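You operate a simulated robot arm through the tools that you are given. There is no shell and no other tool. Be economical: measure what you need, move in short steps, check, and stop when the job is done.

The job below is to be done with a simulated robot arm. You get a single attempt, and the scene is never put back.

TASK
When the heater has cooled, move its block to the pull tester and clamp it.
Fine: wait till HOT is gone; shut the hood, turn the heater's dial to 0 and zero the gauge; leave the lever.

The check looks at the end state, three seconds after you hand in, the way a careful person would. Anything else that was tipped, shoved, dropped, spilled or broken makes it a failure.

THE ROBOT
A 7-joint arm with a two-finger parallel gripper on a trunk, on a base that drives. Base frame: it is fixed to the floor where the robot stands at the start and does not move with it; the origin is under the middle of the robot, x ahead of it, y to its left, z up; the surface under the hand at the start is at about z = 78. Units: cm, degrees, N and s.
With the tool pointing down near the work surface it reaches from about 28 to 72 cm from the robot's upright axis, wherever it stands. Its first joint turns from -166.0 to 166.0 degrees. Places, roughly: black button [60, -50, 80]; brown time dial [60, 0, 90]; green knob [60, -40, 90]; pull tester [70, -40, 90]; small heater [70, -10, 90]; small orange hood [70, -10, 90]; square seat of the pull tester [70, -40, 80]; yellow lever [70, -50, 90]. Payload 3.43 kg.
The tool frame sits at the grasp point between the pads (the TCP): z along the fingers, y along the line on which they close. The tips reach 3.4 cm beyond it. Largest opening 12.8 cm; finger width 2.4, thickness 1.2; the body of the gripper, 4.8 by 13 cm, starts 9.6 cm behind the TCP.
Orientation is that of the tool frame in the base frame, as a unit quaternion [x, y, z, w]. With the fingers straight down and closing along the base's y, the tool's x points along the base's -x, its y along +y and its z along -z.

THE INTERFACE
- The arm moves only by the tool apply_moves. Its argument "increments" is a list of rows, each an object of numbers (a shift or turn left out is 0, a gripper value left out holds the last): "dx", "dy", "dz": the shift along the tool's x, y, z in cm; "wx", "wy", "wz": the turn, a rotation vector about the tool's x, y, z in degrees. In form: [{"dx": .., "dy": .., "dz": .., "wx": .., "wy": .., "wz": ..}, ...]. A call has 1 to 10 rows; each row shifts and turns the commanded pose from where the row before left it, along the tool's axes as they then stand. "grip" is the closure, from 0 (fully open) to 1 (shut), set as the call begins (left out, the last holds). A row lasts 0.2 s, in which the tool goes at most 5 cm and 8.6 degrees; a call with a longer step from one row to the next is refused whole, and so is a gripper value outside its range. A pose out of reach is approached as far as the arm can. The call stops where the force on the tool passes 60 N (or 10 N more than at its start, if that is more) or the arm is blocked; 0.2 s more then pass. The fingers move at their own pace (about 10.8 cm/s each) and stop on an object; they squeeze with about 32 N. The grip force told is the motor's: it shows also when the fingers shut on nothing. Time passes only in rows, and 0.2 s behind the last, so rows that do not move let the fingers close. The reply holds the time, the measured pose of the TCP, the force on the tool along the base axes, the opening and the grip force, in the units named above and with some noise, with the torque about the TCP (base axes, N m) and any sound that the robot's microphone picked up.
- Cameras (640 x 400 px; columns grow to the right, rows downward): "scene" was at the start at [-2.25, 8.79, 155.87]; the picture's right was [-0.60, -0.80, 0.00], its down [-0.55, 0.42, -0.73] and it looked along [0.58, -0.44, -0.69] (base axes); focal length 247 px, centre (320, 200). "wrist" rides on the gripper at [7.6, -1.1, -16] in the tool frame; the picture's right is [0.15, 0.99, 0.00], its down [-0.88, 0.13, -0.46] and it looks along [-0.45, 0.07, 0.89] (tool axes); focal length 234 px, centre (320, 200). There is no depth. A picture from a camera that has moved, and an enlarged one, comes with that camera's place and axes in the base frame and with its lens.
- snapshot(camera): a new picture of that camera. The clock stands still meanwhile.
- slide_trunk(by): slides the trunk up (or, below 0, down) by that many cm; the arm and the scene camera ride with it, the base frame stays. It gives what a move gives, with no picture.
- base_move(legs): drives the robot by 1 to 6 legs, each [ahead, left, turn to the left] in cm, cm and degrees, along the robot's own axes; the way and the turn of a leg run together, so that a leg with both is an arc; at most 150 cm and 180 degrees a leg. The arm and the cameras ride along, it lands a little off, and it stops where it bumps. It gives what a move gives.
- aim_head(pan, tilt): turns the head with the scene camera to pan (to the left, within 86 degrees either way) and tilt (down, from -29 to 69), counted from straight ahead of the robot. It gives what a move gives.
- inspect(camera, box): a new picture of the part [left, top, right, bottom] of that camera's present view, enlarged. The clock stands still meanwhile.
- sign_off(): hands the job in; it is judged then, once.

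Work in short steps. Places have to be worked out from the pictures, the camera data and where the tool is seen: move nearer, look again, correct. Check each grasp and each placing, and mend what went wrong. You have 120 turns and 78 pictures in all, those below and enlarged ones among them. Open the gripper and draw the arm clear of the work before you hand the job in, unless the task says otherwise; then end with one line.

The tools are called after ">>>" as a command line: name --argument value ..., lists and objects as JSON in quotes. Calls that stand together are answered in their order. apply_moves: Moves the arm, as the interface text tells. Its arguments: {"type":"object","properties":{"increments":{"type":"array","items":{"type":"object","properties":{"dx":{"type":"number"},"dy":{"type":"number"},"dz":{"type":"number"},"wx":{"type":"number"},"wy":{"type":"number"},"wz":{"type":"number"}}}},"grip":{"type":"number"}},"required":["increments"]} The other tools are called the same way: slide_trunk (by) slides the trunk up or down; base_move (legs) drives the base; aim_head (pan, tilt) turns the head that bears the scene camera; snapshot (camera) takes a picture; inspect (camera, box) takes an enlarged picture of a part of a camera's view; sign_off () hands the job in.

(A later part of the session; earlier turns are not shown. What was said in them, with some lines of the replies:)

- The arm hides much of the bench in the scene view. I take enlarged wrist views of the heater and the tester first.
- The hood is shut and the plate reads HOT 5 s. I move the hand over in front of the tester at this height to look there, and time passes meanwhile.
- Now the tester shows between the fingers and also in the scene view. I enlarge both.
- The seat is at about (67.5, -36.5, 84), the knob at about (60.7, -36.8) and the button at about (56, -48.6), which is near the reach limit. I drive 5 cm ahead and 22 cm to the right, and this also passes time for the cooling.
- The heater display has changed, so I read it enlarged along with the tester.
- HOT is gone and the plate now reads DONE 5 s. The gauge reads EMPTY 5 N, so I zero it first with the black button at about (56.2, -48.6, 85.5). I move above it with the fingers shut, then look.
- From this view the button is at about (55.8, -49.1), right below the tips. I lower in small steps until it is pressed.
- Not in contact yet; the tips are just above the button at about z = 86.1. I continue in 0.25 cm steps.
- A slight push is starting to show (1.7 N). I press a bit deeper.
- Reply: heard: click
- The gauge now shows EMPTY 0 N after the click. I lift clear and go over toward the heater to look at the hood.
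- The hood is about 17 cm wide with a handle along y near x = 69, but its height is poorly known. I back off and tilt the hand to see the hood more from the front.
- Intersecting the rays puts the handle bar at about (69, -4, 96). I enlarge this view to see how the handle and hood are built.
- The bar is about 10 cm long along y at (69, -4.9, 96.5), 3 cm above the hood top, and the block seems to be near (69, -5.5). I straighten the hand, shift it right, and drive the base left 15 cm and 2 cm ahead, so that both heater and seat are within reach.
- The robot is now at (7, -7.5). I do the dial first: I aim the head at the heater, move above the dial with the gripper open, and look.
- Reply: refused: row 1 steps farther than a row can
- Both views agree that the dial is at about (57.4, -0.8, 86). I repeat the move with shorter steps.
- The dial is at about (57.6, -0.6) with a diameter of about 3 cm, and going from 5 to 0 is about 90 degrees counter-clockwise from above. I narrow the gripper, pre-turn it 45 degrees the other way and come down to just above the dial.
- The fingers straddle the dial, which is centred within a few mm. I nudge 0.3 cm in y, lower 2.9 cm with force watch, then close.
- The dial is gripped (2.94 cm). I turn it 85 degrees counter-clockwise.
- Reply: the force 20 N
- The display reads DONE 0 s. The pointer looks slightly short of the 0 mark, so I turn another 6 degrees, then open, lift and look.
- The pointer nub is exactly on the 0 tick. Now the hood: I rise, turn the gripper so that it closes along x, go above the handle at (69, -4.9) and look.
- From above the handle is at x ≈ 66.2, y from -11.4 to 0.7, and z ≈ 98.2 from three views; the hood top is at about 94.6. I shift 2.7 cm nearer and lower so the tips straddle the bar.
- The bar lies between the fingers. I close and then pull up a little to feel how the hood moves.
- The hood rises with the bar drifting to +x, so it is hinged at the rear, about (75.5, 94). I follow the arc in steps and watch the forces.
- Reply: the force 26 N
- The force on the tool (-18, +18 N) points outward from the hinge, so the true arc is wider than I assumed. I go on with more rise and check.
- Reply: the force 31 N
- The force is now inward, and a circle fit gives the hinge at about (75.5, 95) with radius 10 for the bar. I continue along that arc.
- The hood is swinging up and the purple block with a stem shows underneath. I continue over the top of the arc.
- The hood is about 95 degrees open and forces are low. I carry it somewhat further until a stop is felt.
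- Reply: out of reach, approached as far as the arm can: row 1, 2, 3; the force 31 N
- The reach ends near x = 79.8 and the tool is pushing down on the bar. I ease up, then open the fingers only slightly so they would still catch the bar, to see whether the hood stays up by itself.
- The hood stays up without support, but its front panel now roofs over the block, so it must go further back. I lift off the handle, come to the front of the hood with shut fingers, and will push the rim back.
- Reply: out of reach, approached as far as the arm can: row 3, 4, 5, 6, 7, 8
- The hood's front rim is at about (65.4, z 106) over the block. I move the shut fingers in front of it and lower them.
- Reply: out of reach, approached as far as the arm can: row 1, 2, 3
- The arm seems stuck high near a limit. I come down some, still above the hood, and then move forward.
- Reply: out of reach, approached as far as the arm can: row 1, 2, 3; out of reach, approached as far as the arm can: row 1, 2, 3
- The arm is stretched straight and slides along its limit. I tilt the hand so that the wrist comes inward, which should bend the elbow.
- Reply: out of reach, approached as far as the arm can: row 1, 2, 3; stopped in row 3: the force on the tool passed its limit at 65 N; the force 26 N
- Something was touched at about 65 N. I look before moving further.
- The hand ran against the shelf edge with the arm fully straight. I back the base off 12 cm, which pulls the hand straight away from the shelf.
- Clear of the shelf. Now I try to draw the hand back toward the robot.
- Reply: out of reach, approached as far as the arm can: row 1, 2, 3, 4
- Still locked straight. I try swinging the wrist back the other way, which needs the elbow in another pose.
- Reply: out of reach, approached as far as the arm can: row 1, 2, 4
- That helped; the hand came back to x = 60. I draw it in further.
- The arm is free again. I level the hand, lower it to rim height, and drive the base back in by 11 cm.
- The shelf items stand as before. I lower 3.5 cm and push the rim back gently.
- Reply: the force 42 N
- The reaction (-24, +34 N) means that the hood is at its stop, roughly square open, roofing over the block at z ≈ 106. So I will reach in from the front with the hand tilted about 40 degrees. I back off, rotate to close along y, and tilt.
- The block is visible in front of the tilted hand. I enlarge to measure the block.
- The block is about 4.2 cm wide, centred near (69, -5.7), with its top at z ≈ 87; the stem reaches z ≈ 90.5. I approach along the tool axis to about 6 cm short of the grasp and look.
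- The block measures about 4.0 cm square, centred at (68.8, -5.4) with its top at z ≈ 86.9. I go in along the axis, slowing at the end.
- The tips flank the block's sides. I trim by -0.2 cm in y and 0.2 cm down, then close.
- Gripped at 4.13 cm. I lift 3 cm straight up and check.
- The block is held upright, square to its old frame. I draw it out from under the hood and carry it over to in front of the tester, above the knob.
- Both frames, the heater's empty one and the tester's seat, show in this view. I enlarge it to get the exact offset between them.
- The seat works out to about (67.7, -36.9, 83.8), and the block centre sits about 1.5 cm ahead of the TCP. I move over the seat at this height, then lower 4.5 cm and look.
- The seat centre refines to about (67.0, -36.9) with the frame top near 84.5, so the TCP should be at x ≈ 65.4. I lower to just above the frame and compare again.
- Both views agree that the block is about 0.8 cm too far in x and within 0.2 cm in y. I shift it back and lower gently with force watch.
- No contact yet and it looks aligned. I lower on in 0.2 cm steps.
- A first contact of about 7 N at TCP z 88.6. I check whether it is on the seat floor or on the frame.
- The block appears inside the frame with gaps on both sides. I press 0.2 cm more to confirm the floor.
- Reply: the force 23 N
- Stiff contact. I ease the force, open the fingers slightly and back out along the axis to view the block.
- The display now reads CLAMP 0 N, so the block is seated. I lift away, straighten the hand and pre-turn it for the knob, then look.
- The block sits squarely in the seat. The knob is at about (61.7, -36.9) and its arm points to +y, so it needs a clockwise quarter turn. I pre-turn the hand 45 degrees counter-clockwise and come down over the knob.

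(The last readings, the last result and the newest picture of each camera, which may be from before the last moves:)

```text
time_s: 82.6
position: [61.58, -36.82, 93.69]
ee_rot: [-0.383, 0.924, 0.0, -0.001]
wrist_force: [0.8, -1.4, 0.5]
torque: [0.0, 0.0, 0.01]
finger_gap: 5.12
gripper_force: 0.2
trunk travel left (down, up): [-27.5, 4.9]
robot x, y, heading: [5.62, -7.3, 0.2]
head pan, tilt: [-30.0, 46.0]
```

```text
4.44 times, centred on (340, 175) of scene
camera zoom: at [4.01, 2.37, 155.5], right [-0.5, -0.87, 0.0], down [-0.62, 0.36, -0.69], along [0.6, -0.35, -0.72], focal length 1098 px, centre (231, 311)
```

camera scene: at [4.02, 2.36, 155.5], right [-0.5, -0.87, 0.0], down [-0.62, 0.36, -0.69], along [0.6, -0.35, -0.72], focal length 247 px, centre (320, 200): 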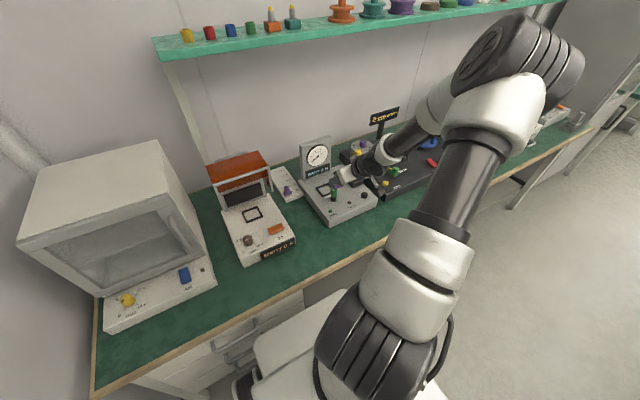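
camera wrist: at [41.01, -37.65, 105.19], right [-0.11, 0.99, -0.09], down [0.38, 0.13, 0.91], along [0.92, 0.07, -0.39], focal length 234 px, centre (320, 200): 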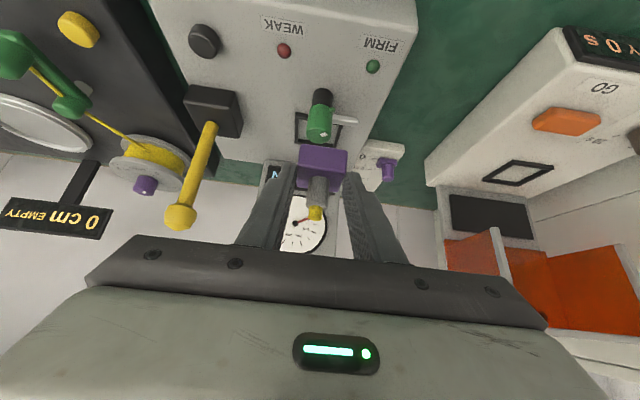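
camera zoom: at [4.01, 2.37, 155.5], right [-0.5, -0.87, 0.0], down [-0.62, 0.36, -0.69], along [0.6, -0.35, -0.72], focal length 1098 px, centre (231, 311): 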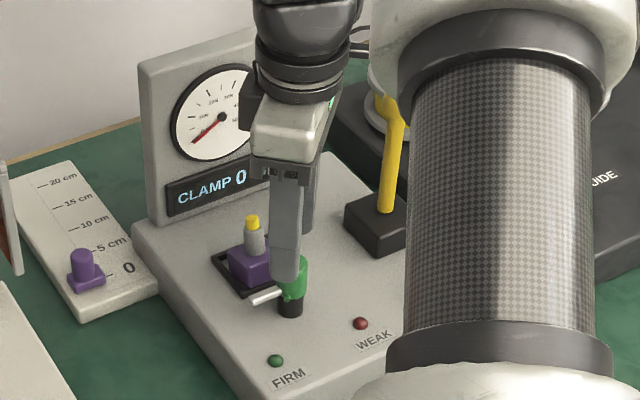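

The knob axis is at (61.6, -37.0), centred between the fingers. I lower 3.0 cm and close on it.

>>> apply_moves --increments '[{"dz": 1.2}, {"dz": 1.0}, {"dz": 0.5}, {"dz": 0.3}]'

>>> apply_moves --increments '[{}, {}, {}]' --grip 1

```text
time_s: 83.6
position: [61.57, -37.13, 90.41]
ee_rot: [-0.383, 0.924, -0.001, -0.002]
wrist_force: [0.7, -0.5, -0.2]
torque: [-0.03, 0.02, 0.0]
finger_gap: 5.13
gripper_force: 0.2
trunk travel left (down, up): [-27.5, 4.9]
robot x, y, heading: [6.07, -7.34, -0.0]
head pan, tilt: [-30.0, 46.0]
```

```text
time_s: 84.4
position: [61.74, -37.29, 90.52]
ee_rot: [-0.383, 0.924, -0.002, 0.0]
wrist_force: [13.4, -11.1, 0.3]
torque: [-0.18, -0.4, -0.02]
finger_gap: 2.77
gripper_force: 44.7
trunk travel left (down, up): [-27.5, 4.9]
robot x, y, heading: [5.85, -7.54, -0.0]
head pan, tilt: [-30.0, 46.0]
```

Gripped (2.77 cm) with a small side load, which I relieve while turning. First 64 degrees clockwise, then a look.

>>> apply_moves --increments '[{"dy": -0.25}, {"wz": 8}, {"wz": 8}, {"wz": 8}, {"wz": 8}, {"wz": 8}, {"wz": 8}, {"wz": 8}, {"wz": 8}]'

>>> inspect --camera "scene" --box '[290, 130, 390, 220]'

```text
time_s: 86.4
position: [61.68, -37.08, 90.66]
ee_rot: [0.165, 0.986, -0.001, -0.002]
wrist_force: [-1.2, -0.3, 14.8]
torque: [0.48, 1.05, 0.0]
finger_gap: 2.76
gripper_force: 44.5
trunk travel left (down, up): [-27.5, 4.9]
robot x, y, heading: [5.77, -7.34, -0.0]
head pan, tilt: [-30.0, 46.0]
```

```text
4.44 times, centred on (340, 175) of scene
camera zoom: at [3.89, 2.42, 155.5], right [-0.5, -0.87, 0.0], down [-0.62, 0.36, -0.7], along [0.6, -0.35, -0.72], focal length 1098 px, centre (231, 311)
```

zoom: 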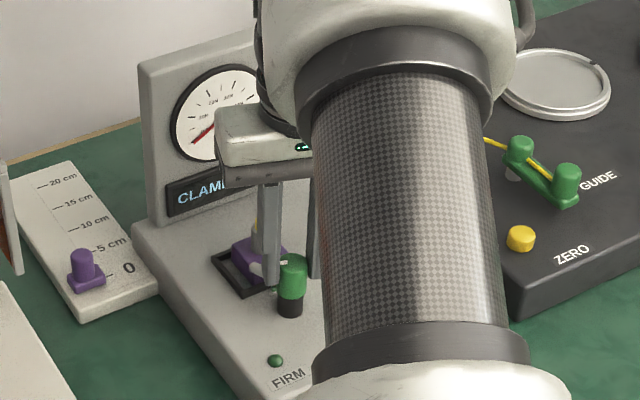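

The arm is coming over the block. I turn on, another 24 degrees.

>>> apply_moves --increments '[{"wz": 8}, {"wz": 8}, {"wz": 8}, {}]'

>>> inspect --camera "scene" --box '[290, 130, 390, 220]'

```text
time_s: 87.4
position: [61.76, -37.12, 90.63]
ee_rot: [0.367, 0.93, -0.001, -0.001]
wrist_force: [-3.0, -0.4, 15.1]
torque: [0.78, 0.6, 0.01]
finger_gap: 2.77
gripper_force: 45.1
trunk travel left (down, up): [-27.5, 4.9]
robot x, y, heading: [5.85, -7.33, -0.2]
head pan, tilt: [-30.0, 46.0]
```

```text
4.44 times, centred on (340, 175) of scene
camera zoom: at [3.89, 2.42, 155.5], right [-0.5, -0.87, 0.0], down [-0.62, 0.36, -0.7], along [0.6, -0.35, -0.72], focal length 1098 px, centre (231, 311)
```

zoom: 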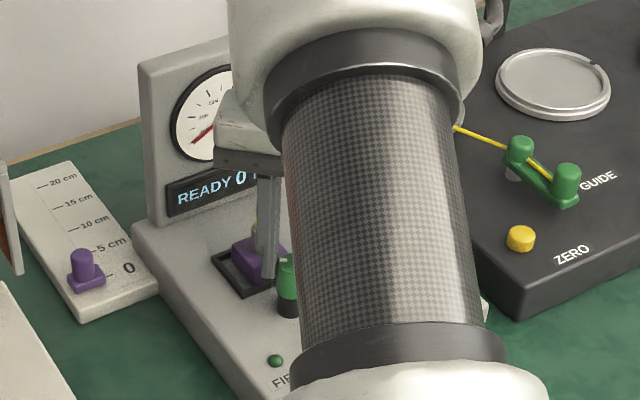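

The display now reads READY 0 N, so the block is clamped. I release the knob, lift off and check.

>>> apply_moves --increments '[{}, {}, {"dz": -2}, {"dz": -4}, {"dz": -4.5}, {"dz": -4.5}, {}]' --grip 0.6

>>> inspect --camera "wrist" --box '[180, 60, 460, 250]'

```text
time_s: 89.0
position: [61.83, -37.12, 105.51]
ee_rot: [0.366, 0.931, -0.002, -0.001]
wrist_force: [0.9, 0.4, -0.1]
torque: [0.03, -0.03, 0.01]
finger_gap: 5.11
gripper_force: 0.1
trunk travel left (down, up): [-27.5, 4.9]
robot x, y, heading: [5.83, -7.34, -0.4]
head pan, tilt: [-30.0, 46.0]
```

```text
2.11 times, centred on (320, 155) of wrist
camera zoom: at [55.45, -32.56, 121.4], right [0.57, 0.82, 0.0], down [0.74, -0.5, 0.45], along [0.37, -0.26, -0.89], focal length 493 px, centre (320, 295)
```

zoom: 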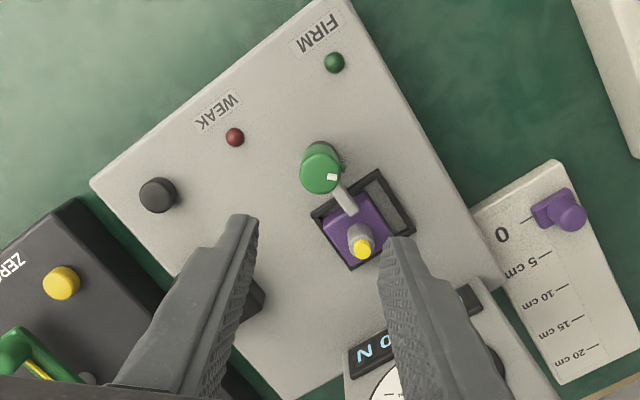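

The clamp arm lies on the block beside the stem. Now the hood must be shut: I rise, turn the hand back, and go over to the heater with fingers shut.

>>> apply_moves --increments '[{"dz": -4, "wz": -8.5}, {"dz": -4, "wz": -8.5}, {"dz": -2, "wz": -8.5}, {"wz": -8.5}, {"wz": -8.5}, {"dx": 4}, {"dy": 4.8}, {"dy": 4.8}, {"dy": 4.8}, {"dy": 4.8}]' --grip 1

>>> apply_moves --increments '[{"dy": 4.8}, {"dy": 4.8}, {"dy": 2.6, "wz": -7}, {"wz": -8.5}, {"wz": -8.5}, {"wz": -8.5}, {"wz": -8.5}, {"wz": -8.5}, {"wz": -8.5}, {"wz": -8.5}]'

>>> apply_moves --increments '[{"wz": -8.5}, {"wz": -8.5}, {"wz": -6.5}, {}]'

>>> aim_head --pan -8 --tilt 46

```text
time_s: 91.2
position: [57.89, -18.11, 115.66]
ee_rot: [0.003, 1.0, -0.001, 0.0]
wrist_force: [-0.6, 0.4, -0.1]
torque: [0.04, -0.01, -0.01]
finger_gap: 0.0
gripper_force: 31.7
trunk travel left (down, up): [-27.5, 4.9]
robot x, y, heading: [5.56, -7.08, -0.3]
head pan, tilt: [-30.0, 46.0]
```

```text
time_s: 93.4
position: [57.99, -5.79, 115.32]
ee_rot: [-0.547, 0.837, 0.0, -0.002]
wrist_force: [0.3, 0.8, -0.3]
torque: [0.02, -0.03, 0.04]
finger_gap: 0.0
gripper_force: 31.7
trunk travel left (down, up): [-27.5, 4.9]
robot x, y, heading: [6.02, -7.79, -0.2]
head pan, tilt: [-30.0, 46.0]
```

```text
time_s: 94.4
position: [58.04, -5.71, 115.41]
ee_rot: [-0.705, 0.709, 0.0, -0.002]
wrist_force: [-0.4, 0.3, -0.6]
torque: [-0.02, -0.01, -0.02]
finger_gap: 0.0
gripper_force: 32.8
trunk travel left (down, up): [-27.5, 4.9]
robot x, y, heading: [5.99, -7.57, -0.2]
head pan, tilt: [-30.0, 46.0]
```

```text
time_s: 95.3
position: [58.13, -5.71, 115.48]
ee_rot: [-0.705, 0.709, 0.0, 0.0]
wrist_force: [-0.5, -0.2, 0.5]
torque: [0.01, -0.01, 0.0]
finger_gap: 0.0
gripper_force: 31.7
trunk travel left (down, up): [-27.5, 4.9]
robot x, y, heading: [5.63, -7.4, -0.0]
head pan, tilt: [-8.0, 46.0]
```

I go forward to x = 69 above the hood's raised front panel and press down gently with the shut fingertips.

>>> apply_moves --increments '[{"dy": -4}, {"dy": -4}, {"dy": -2.9}, {"dz": 2}, {"dz": 2}, {"dz": 1}, {"dz": 1}, {}]'

>>> inspect --camera "scene" --box '[250, 100, 400, 240]'

```text
time_s: 97.1
position: [68.76, -5.77, 109.76]
ee_rot: [-0.704, 0.71, -0.002, 0.001]
wrist_force: [-7.5, -0.8, 18.8]
torque: [-0.01, 0.12, 0.0]
finger_gap: 0.03
gripper_force: 31.7
trunk travel left (down, up): [-27.5, 4.9]
robot x, y, heading: [6.04, -7.27, 0.1]
head pan, tilt: [-8.0, 46.0]
```

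```text
2.86 times, centred on (325, 170) of scene
camera zoom: at [4.74, 5.26, 155.53], right [-0.14, -0.99, 0.0], down [-0.71, 0.1, -0.7], along [0.69, -0.1, -0.72], focal length 706 px, centre (306, 286)
```

zoom: 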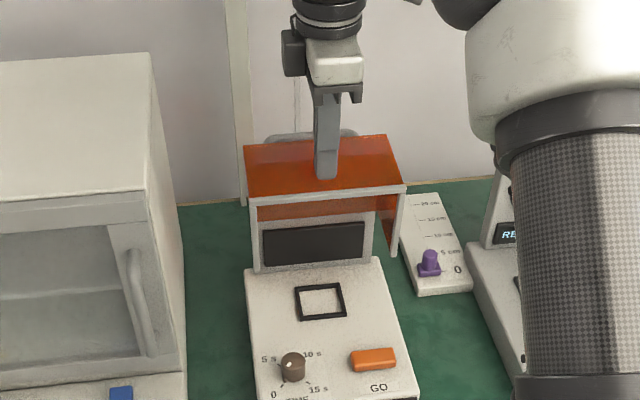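

Contact at 19 N. The panel point swings mainly toward -x, so I push along that arc, down and back.

>>> apply_moves --increments '[{"dy": 0.9, "dz": 0.8}, {"dy": 0.9, "dz": 0.8}, {"dy": 0.8, "dz": 0.9}, {"dy": 0.7, "dz": 0.9}, {}]'

>>> inspect --camera "scene" --box '[250, 100, 400, 240]'

```text
time_s: 98.2
position: [64.36, -5.85, 105.89]
ee_rot: [-0.705, 0.709, 0.007, -0.011]
wrist_force: [-26.7, -1.2, 18.4]
torque: [0.0, 0.74, -0.01]
finger_gap: 0.0
gripper_force: 32.0
trunk travel left (down, up): [-27.5, 4.9]
robot x, y, heading: [5.67, -7.25, -0.1]
head pan, tilt: [-8.0, 46.0]
stopped in row 5: the force on the tool passed its limit at 62 N (the readings are from after the stop); the commanded pose is now the measured one
```

```text
2.86 times, centred on (325, 170) of scene
camera zoom: at [4.43, 5.24, 155.46], right [-0.14, -0.99, 0.0], down [-0.71, 0.1, -0.7], along [0.69, -0.1, -0.72], focal length 706 px, centre (306, 286)
```

zoom: 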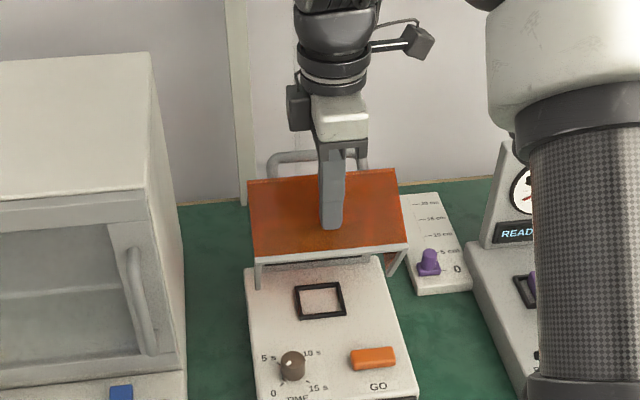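

The hood came partly down. To keep it smooth I switch to the handle: lift, open and move above the bar, which should be near (74.5, z 105), and look.

>>> apply_moves --increments '[{"dz": -3}, {"dz": -4}, {"dy": -4}, {"dy": -3}, {}]' --grip 0.5

>>> snapshot --camera "wrist"

```text
time_s: 99.4
position: [72.29, -5.69, 112.77]
ee_rot: [-0.705, 0.709, 0.006, -0.011]
wrist_force: [-0.2, -0.1, -0.5]
torque: [-0.04, -0.04, 0.0]
finger_gap: 6.4
gripper_force: 0.0
trunk travel left (down, up): [-27.5, 4.9]
robot x, y, heading: [5.62, -7.29, -0.1]
head pan, tilt: [-8.0, 46.0]
```

```text
2 pictures are left
camera wrist: at [73.59, -13.04, 128.55], right [-0.99, -0.14, 0.02], down [-0.12, 0.88, 0.45], along [-0.08, 0.45, -0.89], focal length 234 px, centre (320, 200)
```

wrist: 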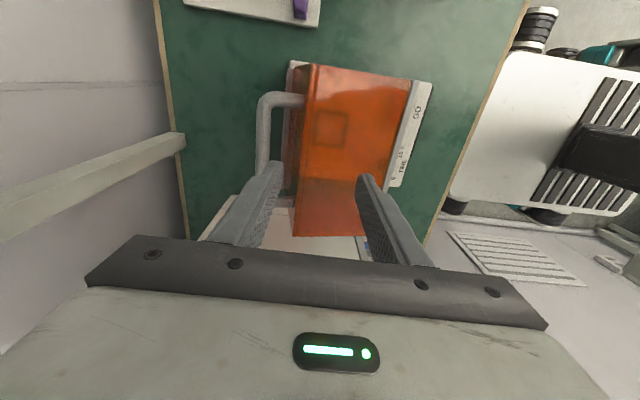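

Only 2 pictures remain, so I rely on readings. The bar is back at x ≈ 78.4: the hood is sprung and returned to its open stop. I drive 2 cm ahead for reach and set the gap to 3.2 cm, so I can straddle the bar as before.

>>> base_move --legs '[[2.2, 0, 0]]'

>>> apply_moves --increments '[{"wx": -0.7}, {}]' --grip 0.75

```text
time_s: 100.3
position: [73.67, -5.52, 112.57]
ee_rot: [-0.707, 0.707, 0.006, -0.01]
wrist_force: [0.2, -0.7, 0.7]
torque: [0.02, 0.02, -0.01]
finger_gap: 6.4
gripper_force: 0.2
trunk travel left (down, up): [-27.5, 4.9]
robot x, y, heading: [7.29, -7.53, 0.1]
head pan, tilt: [-8.0, 46.0]
stopped in leg 1: the robot was blocked; the commanded pose is now the measured one
```

```text
time_s: 100.9
position: [73.62, -5.7, 112.6]
ee_rot: [-0.706, 0.708, 0.012, -0.015]
wrist_force: [0.2, -0.2, -0.1]
torque: [0.0, -0.03, 0.01]
finger_gap: 3.19
gripper_force: 0.0
trunk travel left (down, up): [-27.5, 4.9]
robot x, y, heading: [7.12, -7.71, 0.3]
head pan, tilt: [-8.0, 46.0]
```

I level the tilt, move to x = 78.5 above the bar, then descend straight with force watch.

>>> apply_moves --increments '[{"wx": 2.2}, {"dy": -2.4, "dz": 1.3}, {"dy": -2.5, "dz": 1.3}, {}]'

```text
time_s: 101.9
position: [78.84, -5.72, 110.04]
ee_rot: [-0.707, 0.708, -0.003, -0.002]
wrist_force: [-0.6, 0.6, -0.1]
torque: [-0.03, -0.01, 0.01]
finger_gap: 3.19
gripper_force: 0.0
trunk travel left (down, up): [-27.5, 4.9]
robot x, y, heading: [7.23, -7.62, 0.1]
head pan, tilt: [-8.0, 46.0]
```

>>> apply_moves --increments '[{"dy": 0.3, "dz": 1}, {"dz": 1}, {"dz": 1}, {"dz": 1}, {"dz": 0.8}, {}]'

```text
time_s: 103.3
position: [78.4, -5.65, 105.38]
ee_rot: [-0.706, 0.708, -0.002, -0.001]
wrist_force: [-0.6, 0.5, -0.6]
torque: [0.01, 0.03, 0.02]
finger_gap: 3.19
gripper_force: 0.1
trunk travel left (down, up): [-27.5, 4.9]
robot x, y, heading: [7.16, -7.38, 0.3]
head pan, tilt: [-8.0, 46.0]
```

Down without contact, so I close on the bar; a gap near 1.35 cm would confirm the grasp.

>>> apply_moves --increments '[{}, {}, {}]' --grip 1

```text
time_s: 104.1
position: [78.28, -5.62, 105.22]
ee_rot: [-0.706, 0.708, -0.002, -0.001]
wrist_force: [-2.1, -1.1, -4.0]
torque: [-0.05, 0.04, 0.17]
finger_gap: 1.34
gripper_force: 45.1
trunk travel left (down, up): [-27.5, 4.9]
robot x, y, heading: [7.58, -7.71, 0.4]
head pan, tilt: [-8.0, 46.0]
```

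The bar is gripped (1.34 cm). I retrace the arc toward shut, about 30 degrees first.

>>> apply_moves --increments '[{"dy": 0.9, "dz": -0.2}, {"dy": 0.88, "dz": -0.15}, {"dy": 0.85, "dz": -0.05}, {"dy": 0.85, "dz": 0.0}, {"dy": 0.85, "dz": 0.15}, {"dy": 0.85, "dz": 0.15}, {}]'

```text
time_s: 105.7
position: [73.12, -5.75, 105.31]
ee_rot: [-0.706, 0.708, -0.002, 0.0]
wrist_force: [0.7, 1.4, 0.7]
torque: [0.37, -0.09, 0.14]
finger_gap: 1.36
gripper_force: 45.3
trunk travel left (down, up): [-27.5, 4.9]
robot x, y, heading: [7.51, -7.39, 0.1]
head pan, tilt: [-8.0, 46.0]
```

Forces are near zero, so the arc fits. I continue along it.

>>> apply_moves --increments '[{"dy": 0.85, "dz": 0.28}, {"dy": 0.85, "dz": 0.32}, {"dy": 0.75, "dz": 0.4}, {"dy": 0.75, "dz": 0.4}, {"dy": 0.7, "dz": 0.5}, {"dy": 0.65, "dz": 0.6}, {}]'

```text
time_s: 107.3
position: [68.67, -5.73, 102.71]
ee_rot: [-0.707, 0.708, -0.004, -0.001]
wrist_force: [-1.5, -1.3, 2.7]
torque: [-0.12, -0.18, 0.15]
finger_gap: 1.4
gripper_force: 45.0
trunk travel left (down, up): [-27.5, 4.9]
robot x, y, heading: [7.08, -7.5, 0.0]
head pan, tilt: [-8.0, 46.0]
```

>>> apply_moves --increments '[{"dy": 0.6, "dz": 0.62}, {"dy": 0.55, "dz": 0.68}, {"dy": 0.45, "dz": 0.75}, {"dy": 0.45, "dz": 0.75}, {"dy": 0.25, "dz": 0.5}, {}]'

```text
time_s: 108.7
position: [66.35, -5.55, 99.52]
ee_rot: [-0.707, 0.708, -0.002, -0.001]
wrist_force: [0.8, 4.6, -0.4]
torque: [0.27, -0.14, 0.11]
finger_gap: 1.37
gripper_force: 45.1
trunk travel left (down, up): [-27.5, 4.9]
robot x, y, heading: [7.41, -7.23, 0.1]
head pan, tilt: [-8.0, 46.0]
```

Nearly shut. I lower on in small steps until the hood bottoms out.

>>> apply_moves --increments '[{"dy": 0.1, "dz": 0.3}, {"dy": 0.1, "dz": 0.3}, {"dz": 0.2}]'

```text
time_s: 109.5
position: [66.04, -5.76, 98.66]
ee_rot: [-0.706, 0.708, -0.002, -0.001]
wrist_force: [-5.3, 2.2, 5.3]
torque: [0.04, 0.11, 0.14]
finger_gap: 1.35
gripper_force: 44.7
trunk travel left (down, up): [-27.5, 4.9]
robot x, y, heading: [7.19, -7.6, -0.1]
head pan, tilt: [-8.0, 46.0]
```

>>> apply_moves --increments '[{"dz": 0.25}, {"dz": 0.25}]'

```text
time_s: 110.1
position: [66.07, -5.62, 98.35]
ee_rot: [-0.706, 0.708, -0.005, 0.001]
wrist_force: [-10.4, -1.7, 27.9]
torque: [-0.1, 0.07, 0.25]
finger_gap: 1.4
gripper_force: 45.2
trunk travel left (down, up): [-27.5, 4.9]
robot x, y, heading: [6.94, -7.72, 0.2]
head pan, tilt: [-8.0, 46.0]
```

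It bottomed out at 28 N, so the hood is shut. I ease off, open, lift away and use one picture to check.

>>> apply_moves --increments '[{"dz": -0.3}, {}]'

>>> apply_moves --increments '[{}, {}, {"dz": -2}, {"dz": -3}, {"dz": -4}, {"dy": 4}, {"dy": 4}, {"dy": 4}, {"dy": 4}, {}]' --grip 0.5

>>> aim_head --pan -18 --tilt 46

>>> inspect --camera "scene" --box '[180, 0, 480, 260]'

```text
time_s: 110.7
position: [66.22, -5.75, 98.35]
ee_rot: [-0.706, 0.708, -0.004, -0.001]
wrist_force: [-4.9, -1.8, 10.9]
torque: [-0.06, -0.04, 0.11]
finger_gap: 1.34
gripper_force: 44.6
trunk travel left (down, up): [-27.5, 4.9]
robot x, y, heading: [7.27, -7.19, 0.2]
head pan, tilt: [-8.0, 46.0]
```

```text
time_s: 112.9
position: [50.24, -5.47, 107.41]
ee_rot: [-0.706, 0.708, -0.003, 0.0]
wrist_force: [0.0, 0.0, -0.4]
torque: [0.0, -0.01, -0.02]
finger_gap: 6.43
gripper_force: 0.1
trunk travel left (down, up): [-27.5, 4.9]
robot x, y, heading: [7.22, -7.55, 0.2]
head pan, tilt: [-8.0, 46.0]
```

```text
time_s: 113.6
position: [50.28, -5.5, 107.42]
ee_rot: [-0.707, 0.708, -0.003, -0.001]
wrist_force: [-0.3, 0.0, 0.6]
torque: [0.01, 0.03, 0.0]
finger_gap: 6.4
gripper_force: 0.0
trunk travel left (down, up): [-27.5, 4.9]
robot x, y, heading: [7.56, -7.34, -0.1]
head pan, tilt: [-18.0, 46.0]
```

```text
1.54 times, centred on (330, 130) of scene
camera zoom: at [6.16, 3.8, 155.5], right [-0.31, -0.95, 0.0], down [-0.68, 0.22, -0.69], along [0.66, -0.21, -0.72], focal length 380 px, centre (305, 308)
```

zoom: 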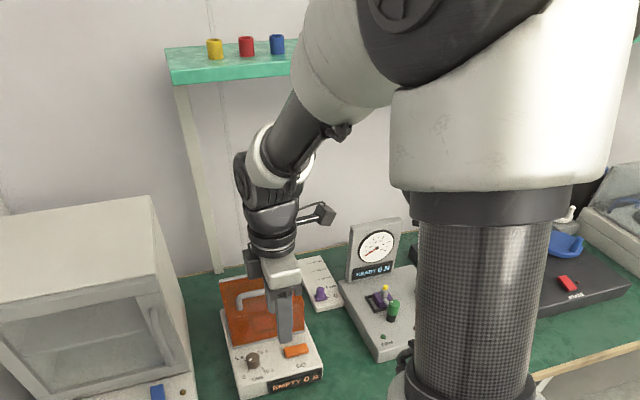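

The hood is shut, the tester shows READY 0 N and the shelf items stand. I open fully, draw the arm further back, and use the last picture on the heater and tester.

>>> apply_moves --increments '[{"dz": -4}, {"dz": -4, "dy": 3}, {"dy": 3}, {}, {}]' --grip 0

>>> inspect --camera "scene" --box '[270, 130, 400, 260]'

```text
time_s: 114.8
position: [44.23, -5.27, 115.22]
ee_rot: [-0.706, 0.708, -0.003, -0.001]
wrist_force: [1.4, 0.2, -0.2]
torque: [-0.04, 0.02, -0.03]
finger_gap: 12.8
gripper_force: 0.1
trunk travel left (down, up): [-27.5, 4.9]
robot x, y, heading: [6.82, -7.4, 0.2]
head pan, tilt: [-18.0, 46.0]
```

```text
3.08 times, centred on (335, 195) of scene
camera zoom: at [6.18, 3.8, 155.5], right [-0.31, -0.95, 0.0], down [-0.68, 0.22, -0.69], along [0.66, -0.21, -0.72], focal length 760 px, centre (274, 215)
```

zoom: 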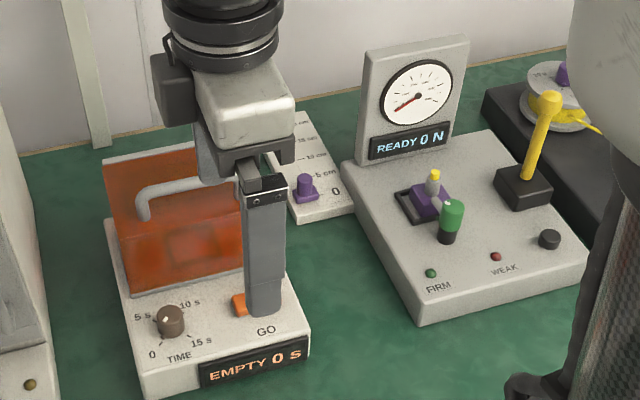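

The hood is shut, the heater reads EMPTY 0 s with its dial at 0, and the tester reads READY 0 N with the lever untouched. The arm is clear, so I hand in.

>>> sign_off

```text
The job is handed in.
```

The block is clamped in the pull tester, which reads READY 0 N; the gauge is zeroed, the heater dial is at 0, the hood is shut and the lever is untouched. The hand bumped the shelf edge once, but the shelf items I could see afterwards were still standing.
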